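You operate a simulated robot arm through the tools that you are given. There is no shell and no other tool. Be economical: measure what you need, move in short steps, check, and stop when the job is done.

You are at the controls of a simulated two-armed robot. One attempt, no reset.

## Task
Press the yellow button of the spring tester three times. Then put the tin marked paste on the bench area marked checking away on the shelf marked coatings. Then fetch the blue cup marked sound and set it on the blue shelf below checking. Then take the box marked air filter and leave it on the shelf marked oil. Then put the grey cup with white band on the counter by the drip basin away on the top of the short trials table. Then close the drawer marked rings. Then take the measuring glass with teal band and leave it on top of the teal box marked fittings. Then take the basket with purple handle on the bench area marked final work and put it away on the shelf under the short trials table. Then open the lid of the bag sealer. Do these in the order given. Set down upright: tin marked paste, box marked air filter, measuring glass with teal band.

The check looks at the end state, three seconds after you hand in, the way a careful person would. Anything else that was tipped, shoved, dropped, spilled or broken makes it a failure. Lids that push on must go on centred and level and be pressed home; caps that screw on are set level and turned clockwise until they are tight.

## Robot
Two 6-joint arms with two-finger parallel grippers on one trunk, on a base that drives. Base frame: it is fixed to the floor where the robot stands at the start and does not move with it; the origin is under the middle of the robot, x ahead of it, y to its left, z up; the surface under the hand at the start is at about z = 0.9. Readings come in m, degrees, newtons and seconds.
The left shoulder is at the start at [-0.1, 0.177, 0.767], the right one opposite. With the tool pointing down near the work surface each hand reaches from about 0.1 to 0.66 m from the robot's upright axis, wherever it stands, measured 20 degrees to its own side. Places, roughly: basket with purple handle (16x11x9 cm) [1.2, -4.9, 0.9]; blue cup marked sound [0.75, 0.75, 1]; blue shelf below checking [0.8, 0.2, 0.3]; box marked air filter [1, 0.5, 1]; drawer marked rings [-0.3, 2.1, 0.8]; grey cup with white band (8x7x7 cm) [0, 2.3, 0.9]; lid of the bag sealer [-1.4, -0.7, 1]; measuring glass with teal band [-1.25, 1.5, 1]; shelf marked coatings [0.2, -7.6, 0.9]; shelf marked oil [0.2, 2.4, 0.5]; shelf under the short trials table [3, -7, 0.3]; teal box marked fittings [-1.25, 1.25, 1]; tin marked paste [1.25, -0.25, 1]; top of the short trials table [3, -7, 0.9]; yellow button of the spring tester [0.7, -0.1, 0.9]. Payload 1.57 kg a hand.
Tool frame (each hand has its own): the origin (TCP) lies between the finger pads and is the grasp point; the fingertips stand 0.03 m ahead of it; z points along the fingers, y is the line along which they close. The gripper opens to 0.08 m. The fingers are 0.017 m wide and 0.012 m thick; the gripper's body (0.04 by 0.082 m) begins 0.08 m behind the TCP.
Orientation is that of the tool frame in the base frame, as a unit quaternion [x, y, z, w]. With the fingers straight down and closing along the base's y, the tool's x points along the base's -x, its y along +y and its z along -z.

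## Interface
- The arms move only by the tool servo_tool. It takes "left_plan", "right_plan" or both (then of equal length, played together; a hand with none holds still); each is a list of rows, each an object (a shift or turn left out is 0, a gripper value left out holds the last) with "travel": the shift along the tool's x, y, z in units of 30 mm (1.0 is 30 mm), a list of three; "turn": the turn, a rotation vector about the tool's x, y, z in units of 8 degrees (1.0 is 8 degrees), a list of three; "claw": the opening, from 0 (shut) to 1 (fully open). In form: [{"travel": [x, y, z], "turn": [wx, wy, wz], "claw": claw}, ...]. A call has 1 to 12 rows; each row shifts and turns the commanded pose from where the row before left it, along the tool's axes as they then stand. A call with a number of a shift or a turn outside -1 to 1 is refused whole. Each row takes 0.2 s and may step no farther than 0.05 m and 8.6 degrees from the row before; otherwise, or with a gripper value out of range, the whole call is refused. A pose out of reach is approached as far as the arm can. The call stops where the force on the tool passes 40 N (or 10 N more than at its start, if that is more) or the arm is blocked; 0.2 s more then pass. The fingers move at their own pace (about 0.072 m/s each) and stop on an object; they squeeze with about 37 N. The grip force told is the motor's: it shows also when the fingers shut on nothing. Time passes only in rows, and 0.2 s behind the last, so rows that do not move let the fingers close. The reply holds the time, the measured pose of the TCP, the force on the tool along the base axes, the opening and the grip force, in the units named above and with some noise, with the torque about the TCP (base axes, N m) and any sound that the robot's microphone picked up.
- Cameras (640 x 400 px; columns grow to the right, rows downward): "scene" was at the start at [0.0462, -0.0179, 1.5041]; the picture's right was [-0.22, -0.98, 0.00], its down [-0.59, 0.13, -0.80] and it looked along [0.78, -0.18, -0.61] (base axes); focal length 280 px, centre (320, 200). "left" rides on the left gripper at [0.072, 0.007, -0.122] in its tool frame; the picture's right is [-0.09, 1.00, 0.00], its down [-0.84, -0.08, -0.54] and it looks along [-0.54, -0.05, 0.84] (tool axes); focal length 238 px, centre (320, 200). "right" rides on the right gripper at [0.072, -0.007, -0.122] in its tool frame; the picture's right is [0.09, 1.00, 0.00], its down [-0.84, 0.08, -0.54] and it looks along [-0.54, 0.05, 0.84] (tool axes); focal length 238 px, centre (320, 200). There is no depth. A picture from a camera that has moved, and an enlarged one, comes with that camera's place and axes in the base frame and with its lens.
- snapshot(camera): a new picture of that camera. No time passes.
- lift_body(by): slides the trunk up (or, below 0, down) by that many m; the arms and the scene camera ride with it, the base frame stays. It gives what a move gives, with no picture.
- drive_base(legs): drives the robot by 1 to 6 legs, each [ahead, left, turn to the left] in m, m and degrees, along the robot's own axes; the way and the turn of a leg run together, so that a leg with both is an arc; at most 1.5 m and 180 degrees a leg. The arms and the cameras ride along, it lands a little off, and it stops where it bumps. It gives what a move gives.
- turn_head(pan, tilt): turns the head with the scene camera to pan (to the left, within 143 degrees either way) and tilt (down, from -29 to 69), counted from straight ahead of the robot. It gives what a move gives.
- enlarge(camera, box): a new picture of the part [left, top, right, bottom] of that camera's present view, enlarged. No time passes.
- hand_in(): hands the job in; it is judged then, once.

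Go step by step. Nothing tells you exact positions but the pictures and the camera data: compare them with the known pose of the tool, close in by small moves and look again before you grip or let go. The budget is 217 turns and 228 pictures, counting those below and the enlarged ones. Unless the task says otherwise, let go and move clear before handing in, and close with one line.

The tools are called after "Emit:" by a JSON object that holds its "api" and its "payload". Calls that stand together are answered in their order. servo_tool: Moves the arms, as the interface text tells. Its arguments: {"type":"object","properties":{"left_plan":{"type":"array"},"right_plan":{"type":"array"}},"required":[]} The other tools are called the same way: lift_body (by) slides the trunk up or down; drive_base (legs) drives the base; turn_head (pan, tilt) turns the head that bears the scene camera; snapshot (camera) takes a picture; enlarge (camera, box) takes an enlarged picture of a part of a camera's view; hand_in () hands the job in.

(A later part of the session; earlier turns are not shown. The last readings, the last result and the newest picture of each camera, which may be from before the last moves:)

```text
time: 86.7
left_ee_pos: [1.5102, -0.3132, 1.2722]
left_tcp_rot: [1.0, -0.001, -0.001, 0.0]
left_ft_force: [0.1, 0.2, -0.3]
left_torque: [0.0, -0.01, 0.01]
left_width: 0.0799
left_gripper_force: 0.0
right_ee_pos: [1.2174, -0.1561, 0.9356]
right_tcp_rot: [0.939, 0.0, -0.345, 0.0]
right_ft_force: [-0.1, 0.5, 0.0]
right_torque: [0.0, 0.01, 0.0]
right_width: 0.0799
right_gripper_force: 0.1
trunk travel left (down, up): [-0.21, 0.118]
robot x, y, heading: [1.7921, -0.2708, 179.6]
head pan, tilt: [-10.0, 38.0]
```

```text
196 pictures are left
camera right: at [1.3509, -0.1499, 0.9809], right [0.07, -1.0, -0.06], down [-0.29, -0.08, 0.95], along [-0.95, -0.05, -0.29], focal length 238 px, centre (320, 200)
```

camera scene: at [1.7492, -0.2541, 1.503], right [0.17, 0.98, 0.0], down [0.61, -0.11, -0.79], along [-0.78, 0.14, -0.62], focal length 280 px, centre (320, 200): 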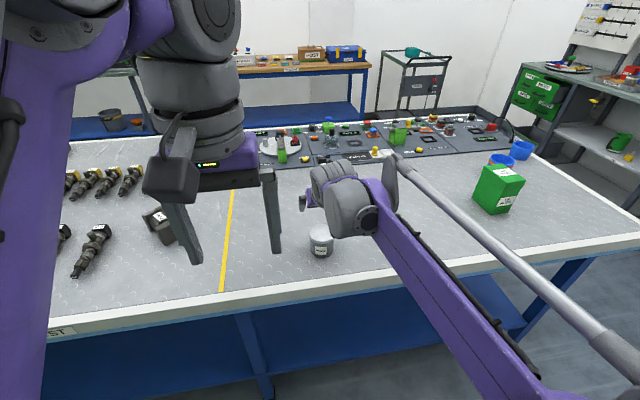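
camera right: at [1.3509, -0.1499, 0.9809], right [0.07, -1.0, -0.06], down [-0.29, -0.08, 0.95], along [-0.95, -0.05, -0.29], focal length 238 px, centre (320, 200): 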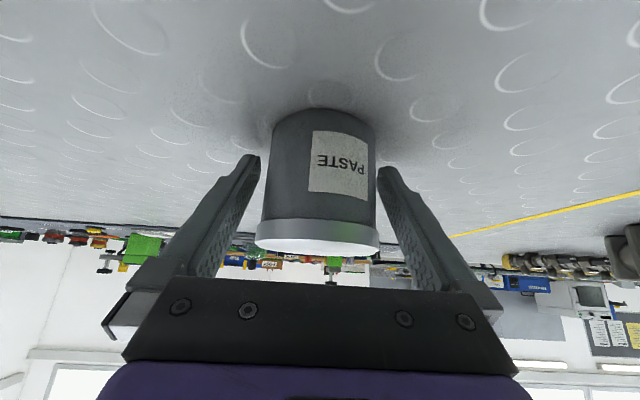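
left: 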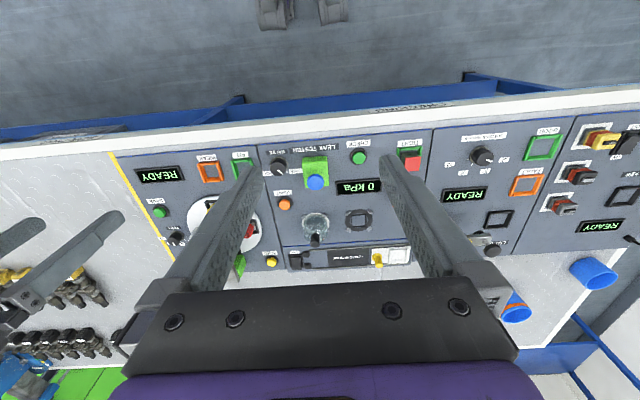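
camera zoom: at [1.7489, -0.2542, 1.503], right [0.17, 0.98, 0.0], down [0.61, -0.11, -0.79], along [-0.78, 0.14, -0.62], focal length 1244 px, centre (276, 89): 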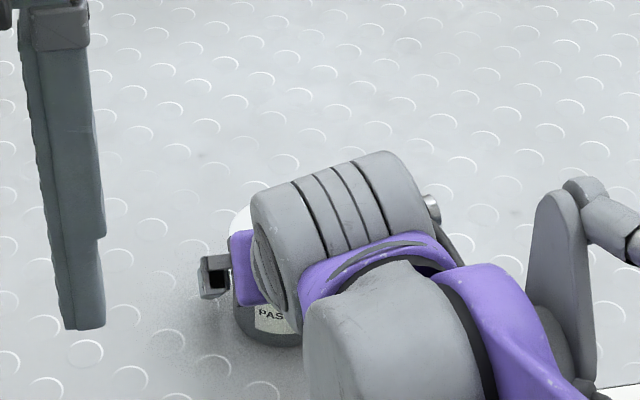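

The tin sits centred between the fingers. I'll close and lift.

Emit:
{"api": "servo_tool", "payload": {"right_plan": [{"claw": 0}, {"claw": 0}, {"claw": 0}, {"claw": 0}]}}

Emit:
{"api": "servo_tool", "payload": {"right_plan": [{"travel": [-0.31, 0, -0.37]}, {"travel": [-0.62, 0, -0.74]}, {"travel": [-0.62, 0, -0.74]}, {"travel": [-0.62, 0, -0.74]}, {"travel": [-0.62, 0, -0.74]}, {}]}}

Emit:
{"api": "snapshot", "payload": {"camera": "right"}}

```text
time: 87.7
left_ee_pos: [1.51, -0.3132, 1.2731]
left_tcp_rot: [1.0, 0.001, 0.0, 0.0]
left_ft_force: [-0.8, 1.1, -0.4]
left_torque: [-0.01, -0.01, 0.0]
left_width: 0.0802
left_gripper_force: 0.2
right_ee_pos: [1.2165, -0.1551, 0.9356]
right_tcp_rot: [0.939, 0.0, -0.343, 0.0]
right_ft_force: [0.3, 0.0, 0.8]
right_torque: [-0.02, -0.03, -0.04]
right_width: 0.0662
right_gripper_force: 36.7
trunk travel left (down, up): [-0.21, 0.118]
robot x, y, heading: [1.7921, -0.2688, 180.0]
head pan, tilt: [-10.0, 38.0]
```

```text
time: 89.1
left_ee_pos: [1.5096, -0.3117, 1.2724]
left_tcp_rot: [1.0, 0.0, 0.0, 0.0]
left_ft_force: [-0.1, 0.7, 0.8]
left_torque: [0.04, 0.01, 0.04]
left_width: 0.08
left_gripper_force: 0.1
right_ee_pos: [1.2186, -0.1556, 1.0651]
right_tcp_rot: [0.939, 0.0, -0.344, 0.0]
right_ft_force: [1.2, 0.2, -2.4]
right_torque: [0.01, -0.01, -0.01]
right_width: 0.0669
right_gripper_force: 37.4
trunk travel left (down, up): [-0.21, 0.118]
robot x, y, heading: [1.7927, -0.2708, 180.1]
head pan, tilt: [-10.0, 38.0]
```

```text
195 pictures are left
camera right: at [1.3533, -0.1491, 1.1107], right [0.07, -1.0, -0.06], down [-0.29, -0.08, 0.95], along [-0.95, -0.05, -0.29], focal length 238 px, centre (320, 200)
```

right: 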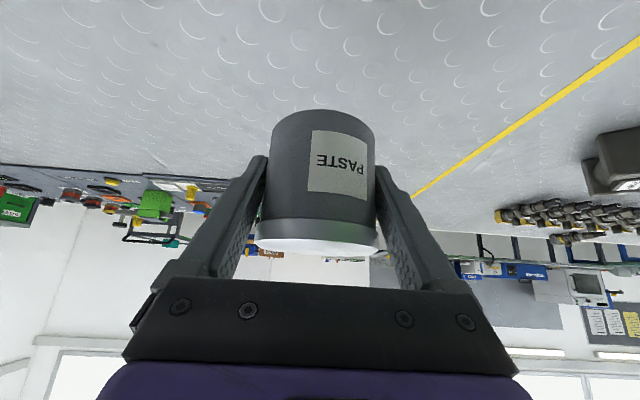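

The tin is held. I'll draw the arm back, back off, turn to face along the aisle (-y) and look.

Emit:
{"api": "servo_tool", "payload": {"right_plan": [{"travel": [0.4, 0, -0.99]}, {"travel": [0.4, 0, -0.99]}, {"travel": [0.4, 0, -0.99]}, {"travel": [0.4, 0, -0.99]}, {"travel": [0.4, 0, -0.99]}, {"travel": [0.4, 0, -0.99]}]}}

Emit:
{"api": "drive_base", "payload": {"legs": [[-0.23, 0, 0], [0, 0, 90]]}}

Emit:
{"api": "turn_head", "payload": {"pan": 0, "tilt": 20}}

Emit:
{"api": "snapshot", "payload": {"camera": "scene"}}

```text
time: 90.5
left_ee_pos: [1.5111, -0.3126, 1.2719]
left_tcp_rot: [1.0, 0.0, -0.001, 0.0]
left_ft_force: [0.4, -0.3, 1.2]
left_torque: [0.0, 0.03, 0.01]
left_width: 0.08
left_gripper_force: 0.1
right_ee_pos: [1.3901, -0.1534, 1.1548]
right_tcp_rot: [0.939, 0.0, -0.344, 0.0]
right_ft_force: [0.7, 0.3, -1.5]
right_torque: [-0.01, -0.01, -0.01]
right_width: 0.0663
right_gripper_force: 37.6
trunk travel left (down, up): [-0.21, 0.118]
robot x, y, heading: [1.7943, -0.2705, 180.1]
head pan, tilt: [-10.0, 38.0]
```

```text
time: 96.0
left_ee_pos: [2.0579, -0.5543, 1.2719]
left_tcp_rot: [0.713, 0.702, 0.001, 0.0]
left_ft_force: [-0.1, -0.1, -0.4]
left_torque: [-0.01, -0.01, -0.02]
left_width: 0.0801
left_gripper_force: 0.0
right_ee_pos: [1.8964, -0.6747, 1.1563]
right_tcp_rot: [0.669, 0.659, -0.245, 0.242]
right_ft_force: [-0.7, -0.6, -1.3]
right_torque: [-0.01, -0.02, 0.02]
right_width: 0.0665
right_gripper_force: 37.2
trunk travel left (down, up): [-0.21, 0.118]
robot x, y, heading: [2.0187, -0.2726, -90.5]
head pan, tilt: [-10.0, 38.0]
```

```text
time: 96.9
left_ee_pos: [2.0579, -0.5545, 1.272]
left_tcp_rot: [0.712, 0.702, -0.001, 0.0]
left_ft_force: [-0.5, -0.6, 0.0]
left_torque: [0.01, -0.01, -0.02]
left_width: 0.0798
left_gripper_force: 0.1
right_ee_pos: [1.8953, -0.6747, 1.1549]
right_tcp_rot: [0.669, 0.659, -0.245, 0.241]
right_ft_force: [0.7, -0.5, -2.7]
right_torque: [0.0, 0.03, -0.04]
right_width: 0.0665
right_gripper_force: 36.8
trunk travel left (down, up): [-0.21, 0.118]
robot x, y, heading: [2.0212, -0.2715, -90.8]
head pan, tilt: [0.0, 20.0]
```

```text
194 pictures are left
camera scene: at [2.0188, -0.3236, 1.5314], right [-1.0, 0.01, 0.0], down [0.0, 0.34, -0.94], along [-0.01, -0.94, -0.34], focal length 280 px, centre (320, 200)
```

scene: 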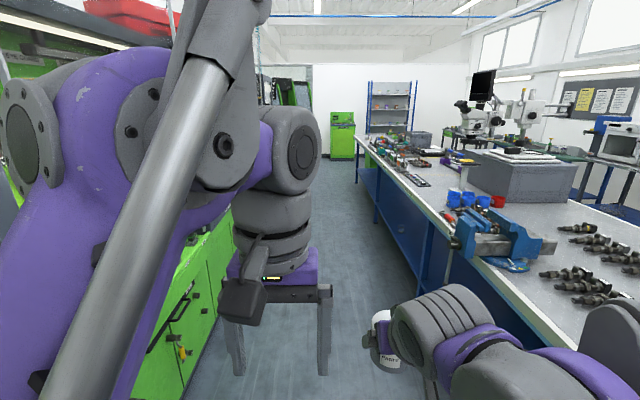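

The aisle is clear ahead. I'll drive along it toward the rack at the far end.

Emit:
{"api": "drive_base", "payload": {"legs": [[0, 0, 0.8], [1.5, 0, 0], [1.5, 0, 0]]}}

Emit:
{"api": "snapshot", "payload": {"camera": "scene"}}

```text
time: 111.7
left_ee_pos: [2.0106, -3.5616, 1.2722]
left_tcp_rot: [0.714, 0.7, -0.001, 0.0]
left_ft_force: [-0.5, 0.1, -0.1]
left_torque: [0.03, 0.03, 0.01]
left_width: 0.0802
left_gripper_force: 0.1
right_ee_pos: [1.8478, -3.6806, 1.1557]
right_tcp_rot: [0.67, 0.658, -0.244, 0.241]
right_ft_force: [0.2, 0.4, -0.6]
right_torque: [0.0, -0.03, 0.03]
right_width: 0.0666
right_gripper_force: 37.0
trunk travel left (down, up): [-0.21, 0.118]
robot x, y, heading: [1.9715, -3.2746, -90.8]
head pan, tilt: [0.0, 20.0]
```

```text
193 pictures are left
camera scene: at [1.9727, -3.3303, 1.5314], right [-1.0, 0.02, 0.0], down [0.01, 0.34, -0.94], along [-0.02, -0.94, -0.34], focal length 280 px, centre (320, 200)
```

scene: 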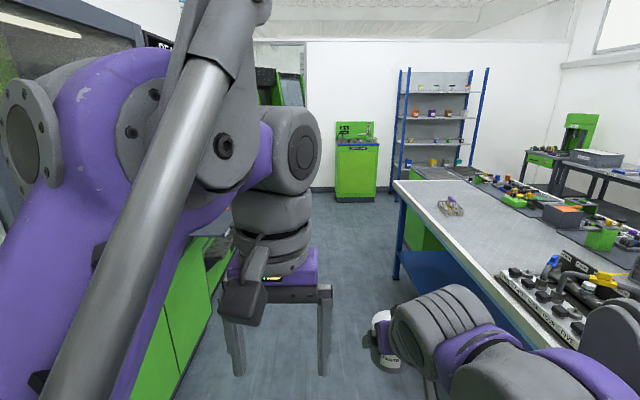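

I can see the rack and the basket. I'll zoom in on the rack to read its labels.

Emit:
{"api": "enlarge", "payload": {"camera": "scene", "box": [380, 60, 500, 190]}}

Emit:
{"api": "enlarge", "payload": {"camera": "scene", "box": [300, 100, 480, 230]}}

```text
3.08 times, centred on (440, 125) of scene
camera zoom: at [1.9727, -3.3303, 1.5314], right [-1.0, 0.02, 0.0], down [0.01, 0.34, -0.94], along [-0.02, -0.94, -0.34], focal length 861 px, centre (-49, 431)
```

zoom: 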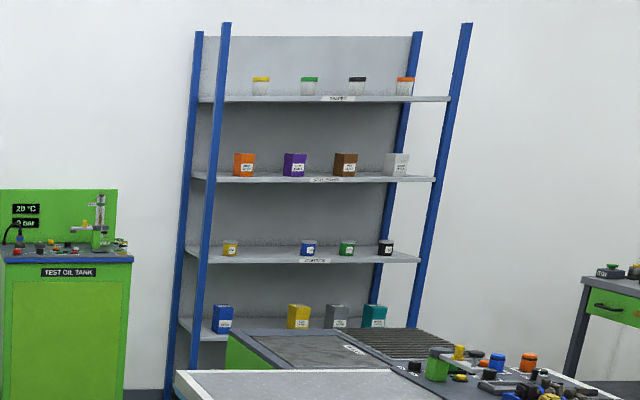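

```text
3.08 times, centred on (390, 165) of scene
camera zoom: at [1.9727, -3.3303, 1.5314], right [-1.0, 0.02, 0.0], down [0.01, 0.34, -0.94], along [-0.02, -0.94, -0.34], focal length 861 px, centre (105, 308)
```

zoom: 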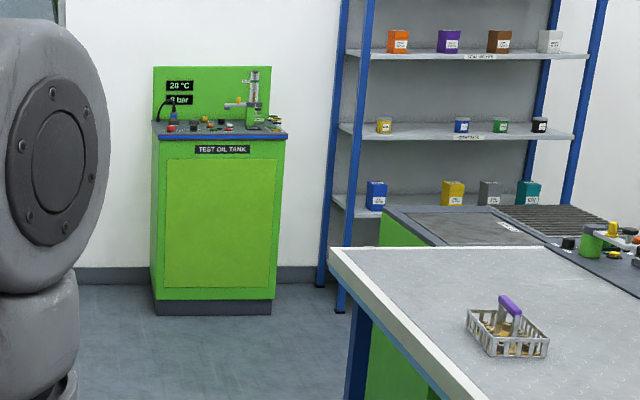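

The coatings shelf is the third from the top (z≈0.9), with a free slot between the yellow and blue tins. I'll drive closer and look past the bench end.

Emit:
{"api": "drive_base", "payload": {"legs": [[0, 0, 0.8], [1.5, 0, 0]]}}

Emit:
{"api": "turn_head", "payload": {"pan": -30, "tilt": 25}}

Emit:
{"api": "snapshot", "payload": {"camera": "scene"}}

Emit:
{"api": "turn_head", "payload": {"pan": 30, "tilt": 25}}

Emit:
{"api": "snapshot", "payload": {"camera": "scene"}}

```text
time: 119.6
left_ee_pos: [2.0323, -5.0943, 1.2731]
left_tcp_rot: [0.7, 0.714, 0.001, 0.0]
left_ft_force: [0.3, 0.0, -1.5]
left_torque: [-0.02, 0.01, 0.01]
left_width: 0.0801
left_gripper_force: 0.1
right_ee_pos: [1.8736, -5.2191, 1.1553]
right_tcp_rot: [0.658, 0.67, -0.241, 0.245]
right_ft_force: [0.5, 0.9, -1.0]
right_torque: [0.02, 0.0, -0.01]
right_width: 0.066
right_gripper_force: 37.1
trunk travel left (down, up): [-0.21, 0.118]
robot x, y, heading: [1.9842, -4.8114, -89.0]
head pan, tilt: [0.0, 20.0]
```

```text
time: 120.5
left_ee_pos: [2.031, -5.0948, 1.2718]
left_tcp_rot: [0.7, 0.714, 0.0, 0.001]
left_ft_force: [0.3, -0.1, -0.2]
left_torque: [0.01, 0.01, 0.01]
left_width: 0.0801
left_gripper_force: 0.0
right_ee_pos: [1.8742, -5.2197, 1.1557]
right_tcp_rot: [0.658, 0.67, -0.241, 0.245]
right_ft_force: [0.2, 0.4, -2.3]
right_torque: [0.0, -0.04, -0.01]
right_width: 0.0661
right_gripper_force: 36.9
trunk travel left (down, up): [-0.21, 0.118]
robot x, y, heading: [1.987, -4.8127, -88.8]
head pan, tilt: [-30.0, 25.0]
```

```text
190 pictures are left
camera scene: at [1.9399, -4.8524, 1.5233], right [-0.88, 0.48, 0.0], down [0.2, 0.37, -0.91], along [-0.44, -0.79, -0.42], focal length 280 px, centre (320, 200)
```

scene: 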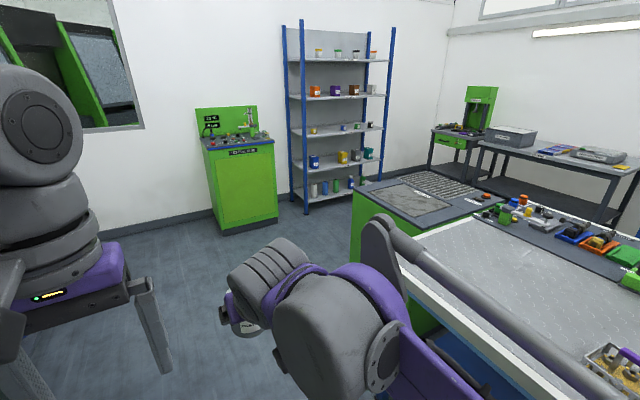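

```text
time: 121.8
left_ee_pos: [2.0331, -5.0946, 1.271]
left_tcp_rot: [0.7, 0.714, -0.001, 0.0]
left_ft_force: [-0.8, -1.2, -0.7]
left_torque: [0.0, 0.01, 0.0]
left_width: 0.0799
left_gripper_force: 0.1
right_ee_pos: [1.8748, -5.2187, 1.1562]
right_tcp_rot: [0.658, 0.671, -0.241, 0.245]
right_ft_force: [-0.2, 0.0, -2.0]
right_torque: [0.0, -0.01, -0.02]
right_width: 0.0662
right_gripper_force: 37.0
trunk travel left (down, up): [-0.21, 0.118]
robot x, y, heading: [1.981, -4.8112, -89.0]
head pan, tilt: [30.0, 25.0]
```

```text
189 pictures are left
camera scene: at [2.0319, -4.8507, 1.5233], right [-0.86, -0.52, 0.0], down [-0.22, 0.36, -0.91], along [0.47, -0.78, -0.42], focal length 280 px, centre (320, 200)
```

scene: 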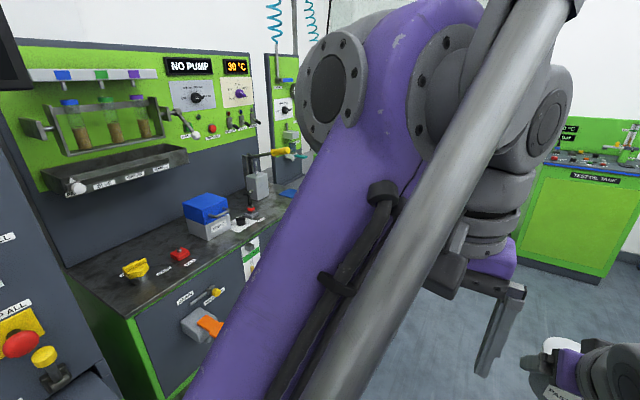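

The wash table ends at y≈-6.0 and the rack front is at y≈-7.5, so there is room. I'll drive past and sidestep in front of the rack.

Emit:
{"api": "turn_head", "payload": {"pan": -15, "tilt": 25}}

Emit:
{"api": "drive_base", "payload": {"legs": [[0, 0, -1], [1.0, 0, 0], [0.72, 0, 0], [0, -1.48, 0]]}}

Emit:
{"api": "snapshot", "payload": {"camera": "scene"}}

Emit:
{"api": "snapshot", "payload": {"camera": "left"}}

```text
time: 123.0
left_ee_pos: [2.0335, -5.0951, 1.2719]
left_tcp_rot: [0.701, 0.713, -0.001, 0.0]
left_ft_force: [0.3, 1.1, 0.1]
left_torque: [0.01, -0.02, 0.02]
left_width: 0.0801
left_gripper_force: 0.1
right_ee_pos: [1.8754, -5.2201, 1.1554]
right_tcp_rot: [0.658, 0.671, -0.24, 0.245]
right_ft_force: [1.2, -0.5, -1.9]
right_torque: [0.01, -0.01, 0.0]
right_width: 0.0661
right_gripper_force: 36.5
trunk travel left (down, up): [-0.21, 0.118]
robot x, y, heading: [1.9844, -4.808, -88.9]
head pan, tilt: [-15.0, 25.0]
```

```text
time: 145.2
left_ee_pos: [0.5084, -6.8301, 1.2714]
left_tcp_rot: [0.706, 0.708, 0.0, 0.0]
left_ft_force: [0.6, -0.3, -0.9]
left_torque: [0.01, -0.03, -0.04]
left_width: 0.0801
left_gripper_force: 0.0
right_ee_pos: [0.3482, -6.9515, 1.1549]
right_tcp_rot: [0.663, 0.665, -0.243, 0.243]
right_ft_force: [-0.1, 0.8, -2.2]
right_torque: [0.0, -0.02, -0.05]
right_width: 0.0665
right_gripper_force: 37.1
trunk travel left (down, up): [-0.21, 0.118]
robot x, y, heading: [0.4682, -6.5451, -89.9]
head pan, tilt: [-15.0, 25.0]
```

```text
188 pictures are left
camera scene: at [0.4426, -6.5952, 1.5233], right [-0.97, 0.26, 0.0], down [0.11, 0.41, -0.91], along [-0.23, -0.88, -0.42], focal length 280 px, centre (320, 200)
```

scene: 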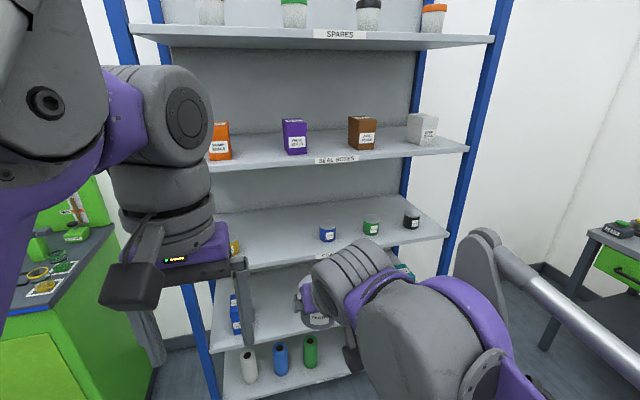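

```text
187 pictures are left
camera left: at [0.5169, -6.7582, 1.3943], right [1.0, -0.09, 0.0], down [-0.08, -0.84, 0.54], along [-0.05, -0.54, -0.84], focal length 238 px, centre (320, 200)
```

left: 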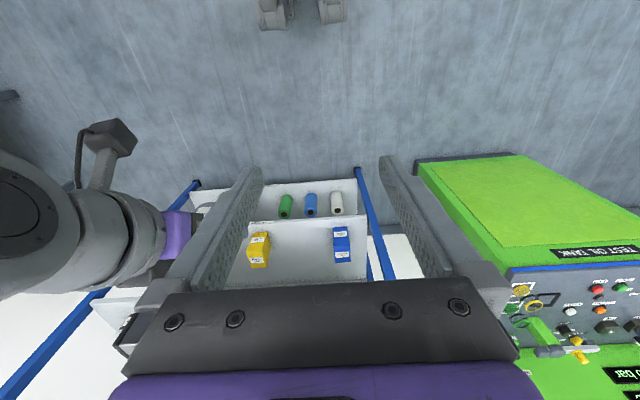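

The free slot is around x≈0.355, with the shelf front at y≈-7.40. I'll drive up closer and check the slot with better views.

Emit:
{"api": "drive_base", "payload": {"legs": [[0.36, 0, 0]]}}

Emit:
{"api": "turn_head", "payload": {"pan": -15, "tilt": 45}}

Emit:
{"api": "snapshot", "payload": {"camera": "scene"}}

Emit:
{"api": "snapshot", "payload": {"camera": "right"}}

```text
time: 147.5
left_ee_pos: [0.5076, -7.1901, 1.2715]
left_tcp_rot: [0.707, 0.707, -0.001, 0.0]
left_ft_force: [0.1, -0.3, -0.7]
left_torque: [0.02, 0.01, 0.0]
left_width: 0.0803
left_gripper_force: 0.0
right_ee_pos: [0.3473, -7.3107, 1.1554]
right_tcp_rot: [0.664, 0.664, -0.243, 0.243]
right_ft_force: [-0.3, 0.3, -1.8]
right_torque: [0.01, -0.01, -0.02]
right_width: 0.0663
right_gripper_force: 36.9
trunk travel left (down, up): [-0.21, 0.118]
robot x, y, heading: [0.4666, -6.907, -90.2]
head pan, tilt: [-15.0, 25.0]
```

```text
time: 148.3
left_ee_pos: [0.5083, -7.1882, 1.2734]
left_tcp_rot: [0.708, 0.706, 0.0, 0.0]
left_ft_force: [0.2, -0.6, 0.0]
left_torque: [-0.01, 0.0, 0.01]
left_width: 0.0799
left_gripper_force: 0.1
right_ee_pos: [0.3476, -7.3109, 1.1557]
right_tcp_rot: [0.665, 0.663, -0.244, 0.243]
right_ft_force: [-0.2, 0.6, -2.4]
right_torque: [0.0, 0.01, 0.0]
right_width: 0.0658
right_gripper_force: 36.7
trunk travel left (down, up): [-0.21, 0.118]
robot x, y, heading: [0.4626, -6.9037, -90.2]
head pan, tilt: [-15.0, 45.0]
```

```text
186 pictures are left
camera scene: at [0.4455, -6.9439, 1.4928], right [-0.97, 0.26, 0.0], down [0.18, 0.68, -0.71], along [-0.18, -0.68, -0.71], focal length 280 px, centre (320, 200)
```

scene: 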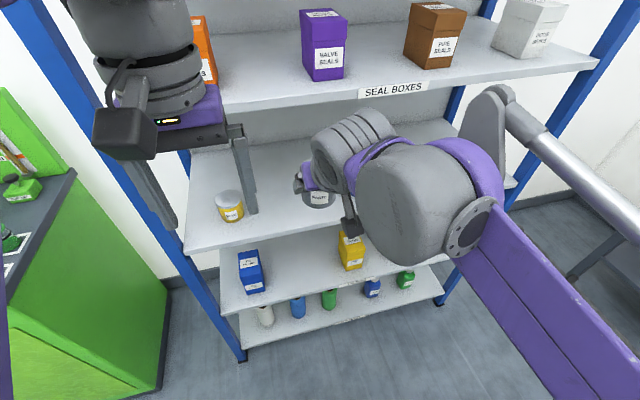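

```text
185 pictures are left
camera right: at [0.3419, -7.178, 1.2018], right [1.0, 0.07, -0.06], down [0.08, -0.29, 0.95], along [0.05, -0.95, -0.29], focal length 238 px, centre (320, 200)
```

right: 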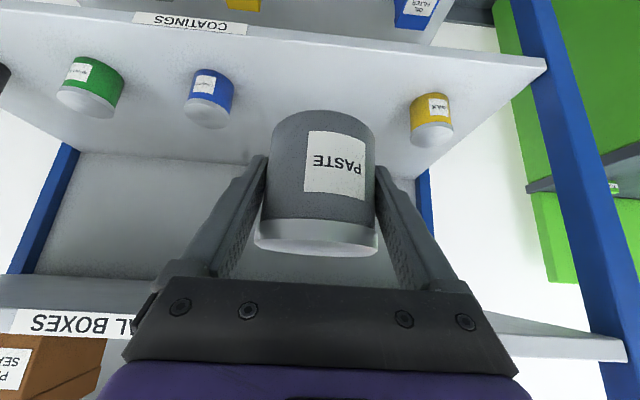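

The slot centre is x≈0.356, and I'll place at y≈-7.49. I'll lower the tin in front of the shelf, then move it in.

Emit:
{"api": "servo_tool", "payload": {"right_plan": [{"travel": [0.73, 0.05, 0.87]}, {"travel": [0.73, 0.05, 0.87]}, {"travel": [0.73, 0.05, 0.87]}, {"travel": [0.73, 0.05, 0.87]}, {"travel": [0.73, 0.05, 0.87]}, {"travel": [-0.76, 0, 0.64]}, {"travel": [-0.76, 0, 0.64]}, {"travel": [-0.76, 0, 0.64]}, {"travel": [-0.76, 0, 0.64]}, {"travel": [-0.76, 0, 0.64]}, {"travel": [-0.76, 0, 0.64]}, {}]}}

Emit:
{"api": "snapshot", "payload": {"camera": "right"}}

Emit:
{"api": "snapshot", "payload": {"camera": "scene"}}

```text
time: 150.9
left_ee_pos: [0.5091, -7.1887, 1.2729]
left_tcp_rot: [0.708, 0.706, -0.001, 0.0]
left_ft_force: [0.3, 0.3, -1.2]
left_torque: [0.0, -0.01, 0.01]
left_width: 0.08
left_gripper_force: 0.1
right_ee_pos: [0.3528, -7.4902, 0.9859]
right_tcp_rot: [0.664, 0.664, -0.243, 0.243]
right_ft_force: [0.0, 0.0, -1.8]
right_torque: [-0.01, 0.0, 0.03]
right_width: 0.0662
right_gripper_force: 37.6
trunk travel left (down, up): [-0.21, 0.118]
robot x, y, heading: [0.462, -6.9042, -90.1]
head pan, tilt: [-15.0, 45.0]
```

```text
184 pictures are left
camera right: at [0.3472, -7.3577, 1.0323], right [1.0, 0.07, -0.06], down [0.08, -0.29, 0.95], along [0.05, -0.95, -0.29], focal length 238 px, centre (320, 200)
```

right: 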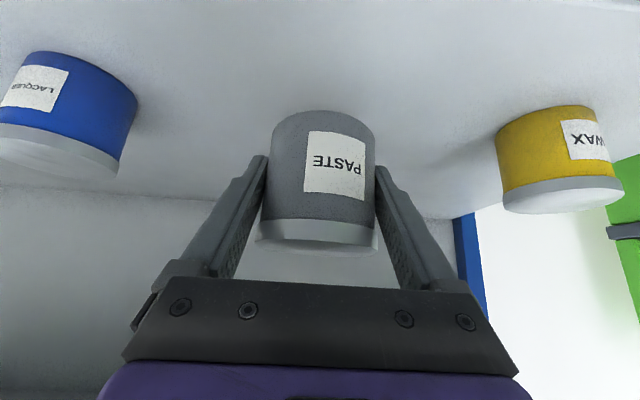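

```text
183 pictures are left
camera scene: at [0.4454, -6.9434, 1.4928], right [-0.97, 0.26, 0.0], down [0.18, 0.68, -0.71], along [-0.18, -0.68, -0.71], focal length 280 px, centre (320, 200)
```

scene: 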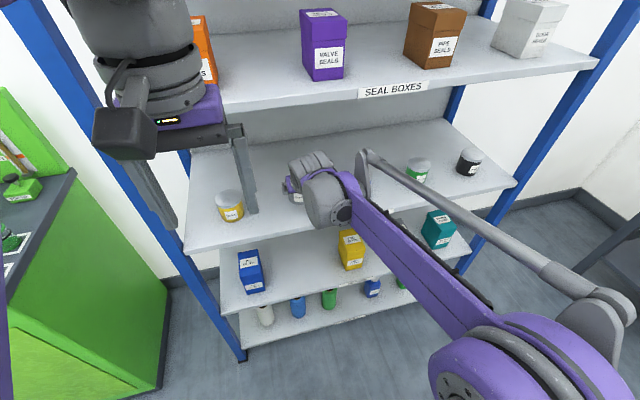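

The tin is nicely between LACQUER and WAX. I'll lower it gently.

Emit:
{"api": "servo_tool", "payload": {"right_plan": [{"travel": [0.25, 0, 0.29]}, {"travel": [0.25, 0, 0.29]}, {"travel": [0.25, 0, 0.29]}, {"travel": [0.11, 0, 0.13]}, {"travel": [0.065, 0, 0.077]}, {}]}}

Emit:
{"api": "snapshot", "payload": {"camera": "right"}}

```text
time: 152.3
left_ee_pos: [0.5088, -7.1882, 1.2717]
left_tcp_rot: [0.708, 0.706, 0.0, -0.001]
left_ft_force: [-0.4, 0.3, 0.1]
left_torque: [-0.01, -0.01, 0.0]
left_width: 0.0802
left_gripper_force: 0.0
right_ee_pos: [0.3543, -7.4911, 0.9437]
right_tcp_rot: [0.665, 0.664, -0.243, 0.243]
right_ft_force: [-0.1, -0.8, -1.6]
right_torque: [0.02, 0.03, -0.01]
right_width: 0.0657
right_gripper_force: 37.7
trunk travel left (down, up): [-0.21, 0.118]
robot x, y, heading: [0.4602, -6.9048, -90.2]
head pan, tilt: [-15.0, 45.0]
```

```text
182 pictures are left
camera right: at [0.3484, -7.3576, 0.9897], right [1.0, 0.07, -0.06], down [0.08, -0.29, 0.95], along [0.05, -0.95, -0.29], focal length 238 px, centre (320, 200)
```

right: 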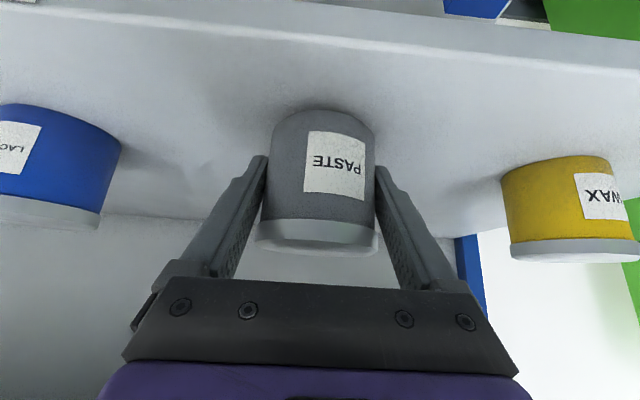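

Emit:
{"api": "servo_tool", "payload": {"right_plan": [{"travel": [0.065, 0, 0.077]}, {"travel": [0.043, 0, 0.051]}, {}]}}

Emit:
{"api": "servo_tool", "payload": {"right_plan": [{"travel": [0.043, 0, 0.051]}, {}]}}

```text
time: 153.1
left_ee_pos: [0.5092, -7.1896, 1.2728]
left_tcp_rot: [0.708, 0.706, -0.001, 0.001]
left_ft_force: [-0.5, 0.1, -1.0]
left_torque: [0.03, -0.04, 0.04]
left_width: 0.08
left_gripper_force: 0.1
right_ee_pos: [0.3549, -7.4906, 0.9377]
right_tcp_rot: [0.665, 0.663, -0.242, 0.243]
right_ft_force: [-0.1, -0.7, -2.9]
right_torque: [0.04, 0.02, -0.02]
right_width: 0.0658
right_gripper_force: 36.9
trunk travel left (down, up): [-0.21, 0.118]
robot x, y, heading: [0.4626, -6.9045, -90.0]
head pan, tilt: [-15.0, 45.0]
```

```text
time: 153.7
left_ee_pos: [0.5084, -7.1891, 1.2727]
left_tcp_rot: [0.709, 0.706, 0.0, 0.001]
left_ft_force: [-0.6, -0.2, -0.4]
left_torque: [0.03, -0.01, 0.03]
left_width: 0.08
left_gripper_force: 0.0
right_ee_pos: [0.3555, -7.4909, 0.9358]
right_tcp_rot: [0.665, 0.663, -0.243, 0.243]
right_ft_force: [0.8, -0.4, -2.3]
right_torque: [-0.01, 0.04, -0.01]
right_width: 0.0659
right_gripper_force: 36.5
trunk travel left (down, up): [-0.21, 0.118]
robot x, y, heading: [0.4693, -6.9062, -89.9]
head pan, tilt: [-15.0, 45.0]
```

Emit:
{"api": "servo_tool", "payload": {"right_plan": [{"travel": [0.043, 0, 0.051]}, {}]}}

Emit:
{"api": "servo_tool", "payload": {"right_plan": [{"travel": [0.043, 0, 0.051]}, {}]}}

Emit:
{"api": "snapshot", "payload": {"camera": "right"}}

```text
time: 154.3
left_ee_pos: [0.5077, -7.1887, 1.2722]
left_tcp_rot: [0.707, 0.707, 0.0, 0.0]
left_ft_force: [-0.3, -0.1, 0.3]
left_torque: [0.03, 0.01, 0.03]
left_width: 0.0798
left_gripper_force: 0.0
right_ee_pos: [0.3557, -7.4899, 0.9351]
right_tcp_rot: [0.664, 0.663, -0.245, 0.244]
right_ft_force: [-0.3, -2.3, 10.2]
right_torque: [0.09, 0.32, 0.05]
right_width: 0.0661
right_gripper_force: 37.2
trunk travel left (down, up): [-0.21, 0.118]
robot x, y, heading: [0.4634, -6.9083, -90.1]
head pan, tilt: [-15.0, 45.0]
```

```text
time: 154.9
left_ee_pos: [0.5097, -7.1882, 1.2728]
left_tcp_rot: [0.708, 0.706, -0.001, 0.001]
left_ft_force: [0.2, 0.7, 0.3]
left_torque: [0.0, 0.0, 0.03]
left_width: 0.0796
left_gripper_force: 0.0
right_ee_pos: [0.3565, -7.4897, 0.9315]
right_tcp_rot: [0.664, 0.663, -0.245, 0.244]
right_ft_force: [-1.7, -5.4, 29.3]
right_torque: [-0.08, 0.02, -0.23]
right_width: 0.0663
right_gripper_force: 37.3
trunk travel left (down, up): [-0.21, 0.118]
robot x, y, heading: [0.4605, -6.9075, -90.2]
head pan, tilt: [-15.0, 45.0]
```

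```text
181 pictures are left
camera right: at [0.3499, -7.3571, 0.9791], right [1.0, 0.07, -0.06], down [0.08, -0.28, 0.96], along [0.05, -0.96, -0.29], focal length 238 px, centre (320, 200)
```

right: 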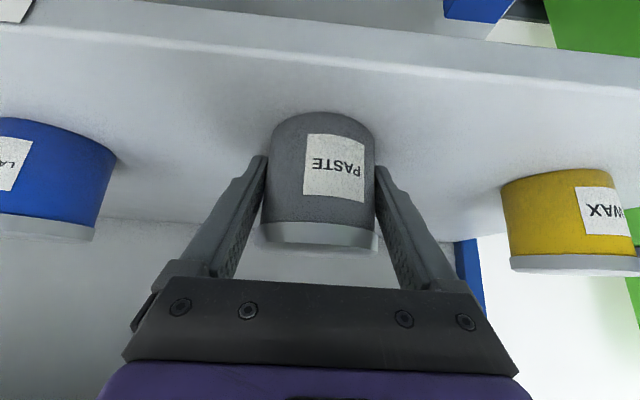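

Contact at z≈0.935. I'll ease the load, open, and back straight out along the fingers.

Emit:
{"api": "servo_tool", "payload": {"right_plan": [{"travel": [-0.06, 0, -0.07]}, {"claw": 0.5}, {"claw": 1}, {"claw": 1}, {"claw": 1}]}}

Emit:
{"api": "servo_tool", "payload": {"right_plan": [{"travel": [0, 0, -0.5]}, {"travel": [0.3, 0, -0.8]}, {"travel": [0.5, 0, -0.8]}, {"travel": [0.5, 0, -0.8]}, {"travel": [0.5, 0, -0.8]}, {"travel": [0.5, 0, -0.8]}, {"travel": [0.5, 0, -0.8]}, {"travel": [0.5, 0, -0.8]}, {"travel": [0.3, 0, -0.8]}, {"travel": [0.2, 0, -0.9]}]}}

Emit:
{"api": "snapshot", "payload": {"camera": "right"}}

Emit:
{"api": "snapshot", "payload": {"camera": "scene"}}

```text
time: 156.1
left_ee_pos: [0.5088, -7.1888, 1.2723]
left_tcp_rot: [0.708, 0.706, -0.001, 0.0]
left_ft_force: [1.0, -0.5, 0.4]
left_torque: [-0.02, 0.03, -0.03]
left_width: 0.0797
left_gripper_force: 0.1
right_ee_pos: [0.3558, -7.4913, 0.9342]
right_tcp_rot: [0.665, 0.663, -0.243, 0.243]
right_ft_force: [0.3, 0.7, -0.2]
right_torque: [0.02, 0.01, 0.0]
right_width: 0.0799
right_gripper_force: 0.0
trunk travel left (down, up): [-0.21, 0.118]
robot x, y, heading: [0.4644, -6.9069, -90.0]
head pan, tilt: [-15.0, 45.0]
```

```text
time: 158.3
left_ee_pos: [0.5086, -7.1878, 1.272]
left_tcp_rot: [0.708, 0.706, -0.001, 0.001]
left_ft_force: [1.2, 0.0, 0.0]
left_torque: [-0.04, -0.03, -0.02]
left_width: 0.0803
left_gripper_force: 0.2
right_ee_pos: [0.3555, -7.2514, 1.0412]
right_tcp_rot: [0.664, 0.663, -0.244, 0.244]
right_ft_force: [0.0, 1.0, 0.1]
right_torque: [0.04, 0.01, 0.01]
right_width: 0.08
right_gripper_force: 0.0
trunk travel left (down, up): [-0.21, 0.118]
robot x, y, heading: [0.4683, -6.9078, -90.3]
head pan, tilt: [-15.0, 45.0]
```

```text
180 pictures are left
camera right: at [0.3498, -7.1185, 1.0876], right [1.0, 0.07, -0.06], down [0.08, -0.29, 0.95], along [0.05, -0.96, -0.29], focal length 238 px, centre (320, 200)
```

right: 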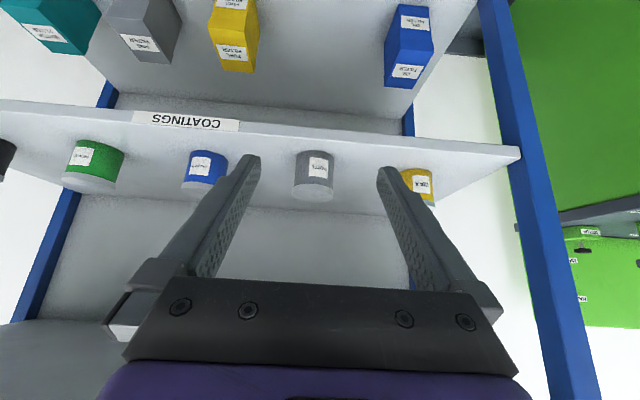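

```text
179 pictures are left
camera scene: at [0.4453, -6.943, 1.4928], right [-0.97, 0.26, 0.0], down [0.18, 0.68, -0.71], along [-0.18, -0.68, -0.71], focal length 280 px, centre (320, 200)
```

scene: 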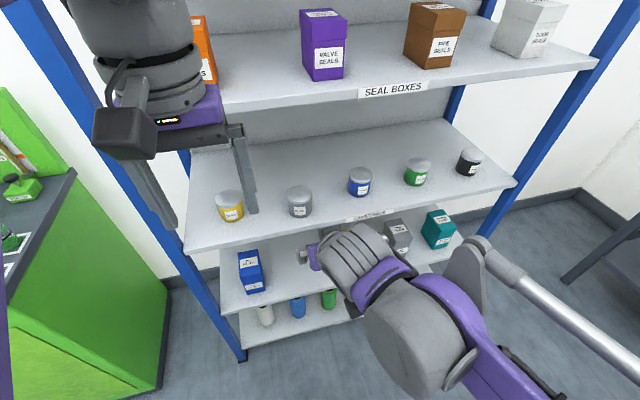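

Tin stands well on COATINGS. Next comes the blue SOUND cup at the bench's left end, so I'll back off, sidestep into the front corridor, turn to face +y and look.

Emit:
{"api": "drive_base", "payload": {"legs": [[-0.45, 0, 0], [0, -0.65, 0], [0, 0, 180]]}}

Emit:
{"api": "turn_head", "payload": {"pan": 0, "tilt": 20}}

Emit:
{"api": "snapshot", "payload": {"camera": "scene"}}

```text
time: 174.0
left_ee_pos: [-0.2084, -6.1744, 1.273]
left_tcp_rot: [-0.677, 0.736, 0.001, 0.0]
left_ft_force: [0.2, -0.2, 0.6]
left_torque: [0.01, 0.02, -0.02]
left_width: 0.0799
left_gripper_force: 0.0
right_ee_pos: [-0.0514, -6.1226, 1.0412]
right_tcp_rot: [-0.635, 0.691, 0.234, 0.254]
right_ft_force: [0.1, -1.1, -1.0]
right_torque: [-0.02, -0.02, 0.01]
right_width: 0.0802
right_gripper_force: 0.0
trunk travel left (down, up): [-0.21, 0.118]
robot x, y, heading: [-0.1897, -6.4596, 85.2]
head pan, tilt: [-15.0, 45.0]
```

```text
time: 174.9
left_ee_pos: [-0.2085, -6.1741, 1.2723]
left_tcp_rot: [-0.676, 0.736, 0.0, 0.0]
left_ft_force: [-0.2, 0.0, -1.1]
left_torque: [-0.01, 0.0, -0.02]
left_width: 0.0802
left_gripper_force: 0.1
right_ee_pos: [-0.0514, -6.1225, 1.0409]
right_tcp_rot: [-0.636, 0.691, 0.232, 0.253]
right_ft_force: [-0.5, -0.3, -0.7]
right_torque: [0.0, 0.01, 0.0]
right_width: 0.08
right_gripper_force: 0.1
trunk travel left (down, up): [-0.21, 0.118]
robot x, y, heading: [-0.1915, -6.4586, 85.1]
head pan, tilt: [0.0, 20.0]
```

```text
178 pictures are left
camera scene: at [-0.1837, -6.4042, 1.5314], right [1.0, -0.08, 0.0], down [-0.03, -0.34, -0.94], along [0.08, 0.94, -0.34], focal length 280 px, centre (320, 200)
```

scene: 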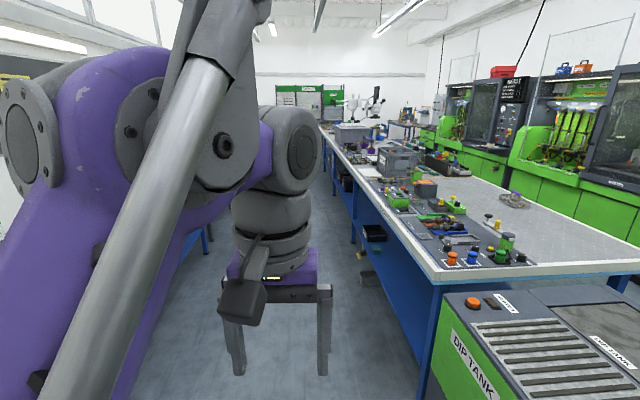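

The corridor is clear. I'll drive back up it with a heading correction.

Emit:
{"api": "drive_base", "payload": {"legs": [[0, 0, 4.9], [1.5, 0, 0], [1.5, 0, 0], [1.5, 0, 0]]}}

Emit:
{"api": "snapshot", "payload": {"camera": "scene"}}

```text
time: 196.7
left_ee_pos: [-0.1315, -1.7071, 1.2726]
left_tcp_rot: [-0.689, 0.724, 0.0, -0.001]
left_ft_force: [-0.1, 0.3, -0.7]
left_torque: [-0.01, -0.01, -0.01]
left_width: 0.0803
left_gripper_force: 0.0
right_ee_pos: [0.0236, -1.6512, 1.0406]
right_tcp_rot: [-0.648, 0.68, 0.237, 0.249]
right_ft_force: [-0.4, -0.4, 0.2]
right_torque: [0.0, -0.01, -0.01]
right_width: 0.0797
right_gripper_force: 0.1
trunk travel left (down, up): [-0.21, 0.118]
robot x, y, heading: [-0.0998, -1.9925, 87.2]
head pan, tilt: [0.0, 20.0]
```

```text
177 pictures are left
camera scene: at [-0.0989, -1.9371, 1.5314], right [1.0, -0.05, 0.0], down [-0.02, -0.34, -0.94], along [0.05, 0.94, -0.34], focal length 280 px, centre (320, 200)
```

scene: 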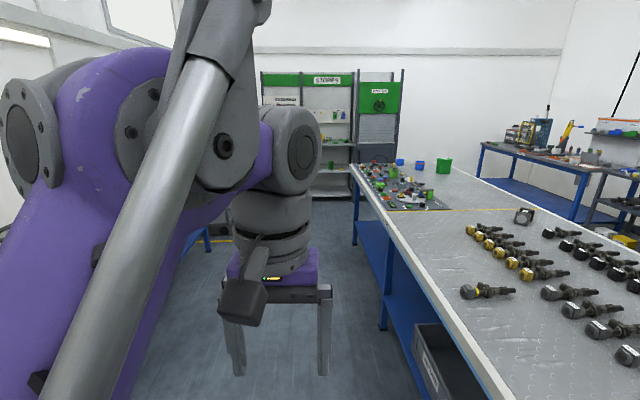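

Emit:
{"api": "drive_base", "payload": {"legs": [[0, 0.2, 2.8], [1.5, 0, 0], [1.5, 0, 0], [0, 0, 180]]}}

Emit:
{"api": "snapshot", "payload": {"camera": "scene"}}

```text
time: 220.7
left_ee_pos: [-0.2373, 0.7837, 1.2717]
left_tcp_rot: [0.725, 0.688, -0.001, -0.001]
left_ft_force: [0.1, 0.3, 1.1]
left_torque: [0.04, -0.02, 0.0]
left_width: 0.08
left_gripper_force: 0.0
right_ee_pos: [-0.394, 0.7268, 1.0413]
right_tcp_rot: [0.68, 0.647, -0.25, 0.239]
right_ft_force: [0.3, 0.0, -0.3]
right_torque: [0.02, 0.01, 0.03]
right_width: 0.08
right_gripper_force: 0.0
trunk travel left (down, up): [-0.21, 0.118]
robot x, y, heading: [-0.2654, 1.0675, -93.1]
head pan, tilt: [0.0, 20.0]
```

```text
176 pictures are left
camera scene: at [-0.2683, 1.0157, 1.5314], right [-1.0, 0.05, 0.0], down [0.02, 0.34, -0.94], along [-0.05, -0.94, -0.34], focal length 280 px, centre (320, 200)
```

scene: 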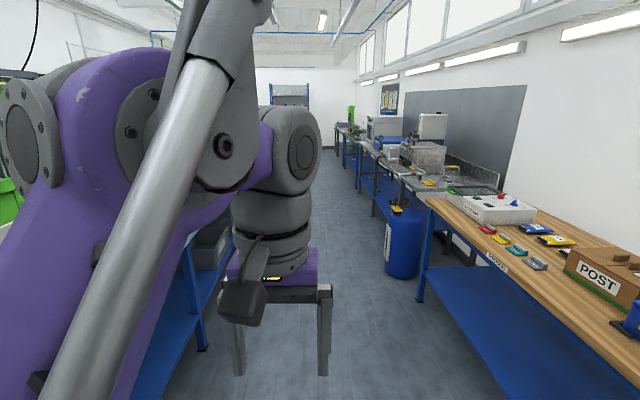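

Emit:
{"api": "drive_base", "payload": {"legs": [[0, 0, 3.1], [-0.36, 0, 0], [0, 1.17, 0]]}}

Emit:
{"api": "turn_head", "payload": {"pan": -5, "tilt": 45}}

Emit:
{"api": "snapshot", "payload": {"camera": "scene"}}

Emit:
{"api": "snapshot", "payload": {"camera": "left"}}

```text
time: 233.5
left_ee_pos: [0.9365, 1.157, 1.2724]
left_tcp_rot: [0.707, 0.707, 0.001, 0.001]
left_ft_force: [-0.1, -0.1, 0.1]
left_torque: [0.01, 0.01, 0.01]
left_width: 0.08
left_gripper_force: 0.0
right_ee_pos: [0.784, 1.0935, 1.0417]
right_tcp_rot: [0.664, 0.664, -0.244, 0.243]
right_ft_force: [0.5, -0.5, -0.9]
right_torque: [-0.02, 0.03, -0.02]
right_width: 0.0798
right_gripper_force: 0.0
trunk travel left (down, up): [-0.21, 0.118]
robot x, y, heading: [0.8928, 1.441, -90.0]
head pan, tilt: [0.0, 20.0]
```

```text
time: 234.4
left_ee_pos: [0.9359, 1.1564, 1.2717]
left_tcp_rot: [0.707, 0.707, -0.001, 0.0]
left_ft_force: [-0.1, 0.2, -0.2]
left_torque: [0.01, -0.02, 0.0]
left_width: 0.0803
left_gripper_force: 0.0
right_ee_pos: [0.7849, 1.0926, 1.0409]
right_tcp_rot: [0.664, 0.664, -0.243, 0.243]
right_ft_force: [0.6, 0.0, 0.6]
right_torque: [-0.02, 0.03, 0.0]
right_width: 0.0802
right_gripper_force: 0.0
trunk travel left (down, up): [-0.21, 0.118]
robot x, y, heading: [0.8933, 1.4416, -90.1]
head pan, tilt: [-5.0, 45.0]
```

```text
175 pictures are left
camera scene: at [0.8879, 1.399, 1.4928], right [-1.0, 0.09, 0.0], down [0.06, 0.7, -0.71], along [-0.06, -0.7, -0.71], focal length 280 px, centre (320, 200)
```

scene: 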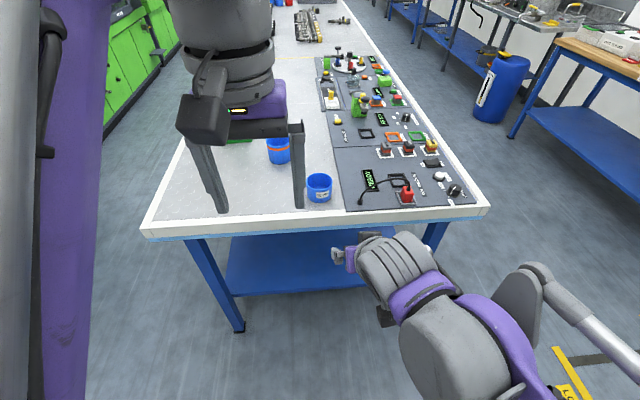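

```text
174 pictures are left
camera left: at [0.9449, 1.2278, 1.3943], right [1.0, -0.09, 0.0], down [-0.08, -0.84, 0.54], along [-0.05, -0.54, -0.84], focal length 238 px, centre (320, 200)
```

left: 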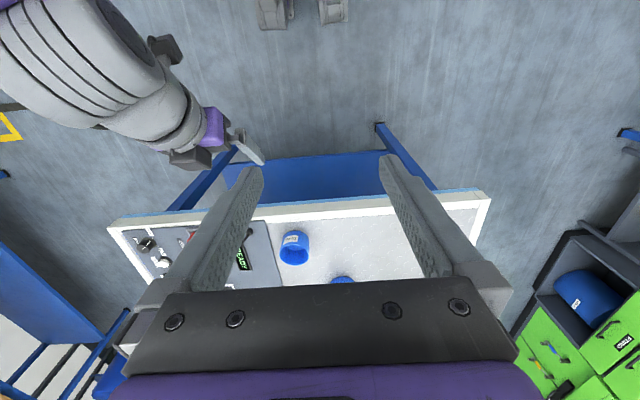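

Emit:
{"api": "enlarge", "payload": {"camera": "scene", "box": [260, 120, 400, 220]}}

Emit:
{"api": "enlarge", "payload": {"camera": "left", "box": [220, 150, 440, 300]}}

```text
4.00 times, centred on (330, 170) of scene
camera zoom: at [0.8879, 1.399, 1.4928], right [-1.0, 0.09, 0.0], down [0.06, 0.7, -0.71], along [-0.06, -0.7, -0.71], focal length 1120 px, centre (280, 320)
```

zoom: 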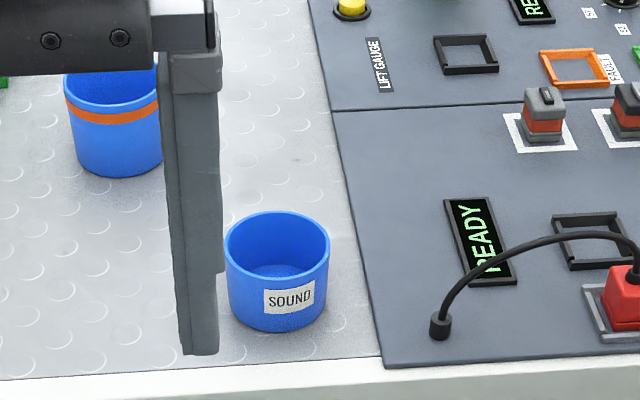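

```text
2.67 times, centred on (330, 225) of left
camera zoom: at [0.9449, 1.2278, 1.3943], right [1.0, -0.09, 0.0], down [-0.08, -0.84, 0.54], along [-0.05, -0.54, -0.84], focal length 636 px, centre (293, 133)
```

zoom: 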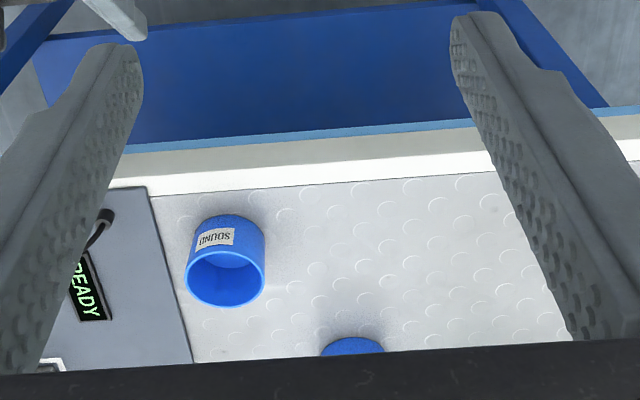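

The SOUND cup is at about [0.839, 0.791], rim 75 mm across at z≈0.96. I'll pinch its +x wall with the tilted right hand, so I'll move in a little first.

Emit:
{"api": "drive_base", "payload": {"legs": [[0.1, 0.08, 0]]}}

Emit:
{"api": "servo_tool", "payload": {"right_plan": [{"claw": 0.6}, {"claw": 0.6}]}}

```text
time: 235.8
left_ee_pos: [1.0164, 1.0582, 1.2718]
left_tcp_rot: [0.708, 0.707, 0.0, 0.0]
left_ft_force: [0.1, -0.6, -0.7]
left_torque: [-0.02, 0.0, 0.0]
left_width: 0.08
left_gripper_force: 0.2
right_ee_pos: [0.8637, 0.994, 1.0417]
right_tcp_rot: [0.664, 0.664, -0.243, 0.243]
right_ft_force: [0.8, 0.4, -0.3]
right_torque: [0.0, 0.03, -0.03]
right_width: 0.0804
right_gripper_force: 0.1
trunk travel left (down, up): [-0.21, 0.118]
robot x, y, heading: [0.9761, 1.3427, -90.1]
head pan, tilt: [-5.0, 45.0]
```

```text
time: 236.4
left_ee_pos: [1.0161, 1.0576, 1.2734]
left_tcp_rot: [0.707, 0.707, 0.0, 0.0]
left_ft_force: [0.5, -0.2, -0.3]
left_torque: [-0.02, 0.01, -0.01]
left_width: 0.0799
left_gripper_force: 0.0
right_ee_pos: [0.8626, 0.994, 1.0418]
right_tcp_rot: [0.664, 0.664, -0.243, 0.243]
right_ft_force: [-0.6, -0.9, -0.2]
right_torque: [-0.04, 0.0, -0.01]
right_width: 0.0479
right_gripper_force: 0.2
trunk travel left (down, up): [-0.21, 0.118]
robot x, y, heading: [0.9726, 1.3398, -90.2]
head pan, tilt: [-5.0, 45.0]
```

Emit:
{"api": "servo_tool", "payload": {"right_plan": [{"travel": [-0.938, 0.08, 0.884]}, {"travel": [-0.938, 0.08, 0.884]}, {"travel": [-0.938, 0.08, 0.884]}, {"travel": [-0.938, 0.08, 0.884]}, {"travel": [-0.938, 0.08, 0.884]}, {}]}}

Emit:
{"api": "snapshot", "payload": {"camera": "right"}}

Emit:
{"api": "enlarge", "payload": {"camera": "scene", "box": [260, 130, 420, 250]}}

```text
time: 237.8
left_ee_pos: [1.0153, 1.0584, 1.2717]
left_tcp_rot: [0.707, 0.707, -0.001, 0.001]
left_ft_force: [0.0, 0.5, -0.5]
left_torque: [-0.03, 0.05, 0.01]
left_width: 0.0801
left_gripper_force: 0.0
right_ee_pos: [0.8772, 0.7986, 1.0312]
right_tcp_rot: [0.664, 0.663, -0.244, 0.243]
right_ft_force: [0.5, 0.7, -0.2]
right_torque: [0.0, -0.03, 0.04]
right_width: 0.048
right_gripper_force: 0.1
trunk travel left (down, up): [-0.21, 0.118]
robot x, y, heading: [0.9774, 1.3397, -90.3]
head pan, tilt: [-5.0, 45.0]
```

```text
171 pictures are left
camera right: at [0.8706, 0.9319, 1.0773], right [1.0, 0.07, -0.06], down [0.08, -0.29, 0.95], along [0.05, -0.96, -0.29], focal length 238 px, centre (320, 200)
```

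right: 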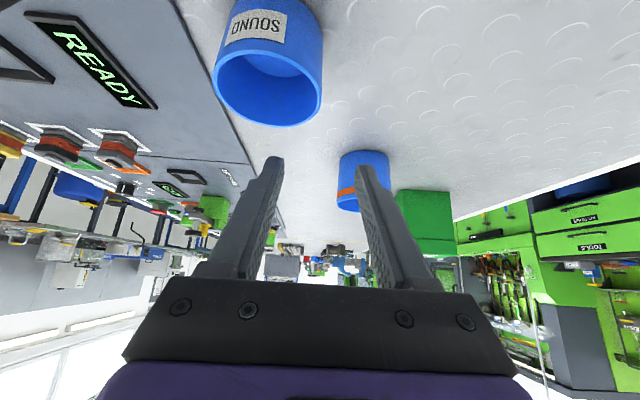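

```text
3.33 times, centred on (340, 190) of scene
camera zoom: at [0.9673, 1.3013, 1.4928], right [-1.0, 0.09, 0.0], down [0.06, 0.7, -0.71], along [-0.06, -0.7, -0.71], focal length 933 px, centre (253, 233)
```

zoom: 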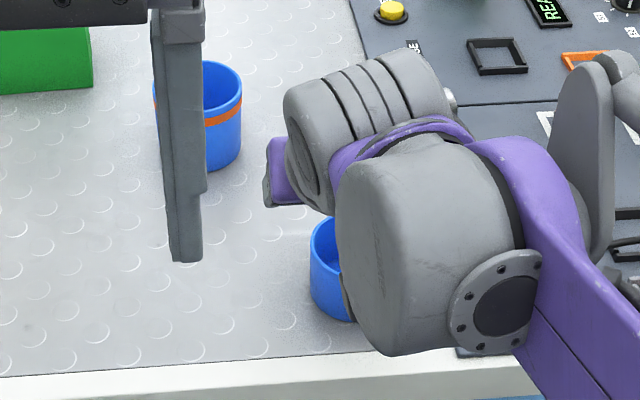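

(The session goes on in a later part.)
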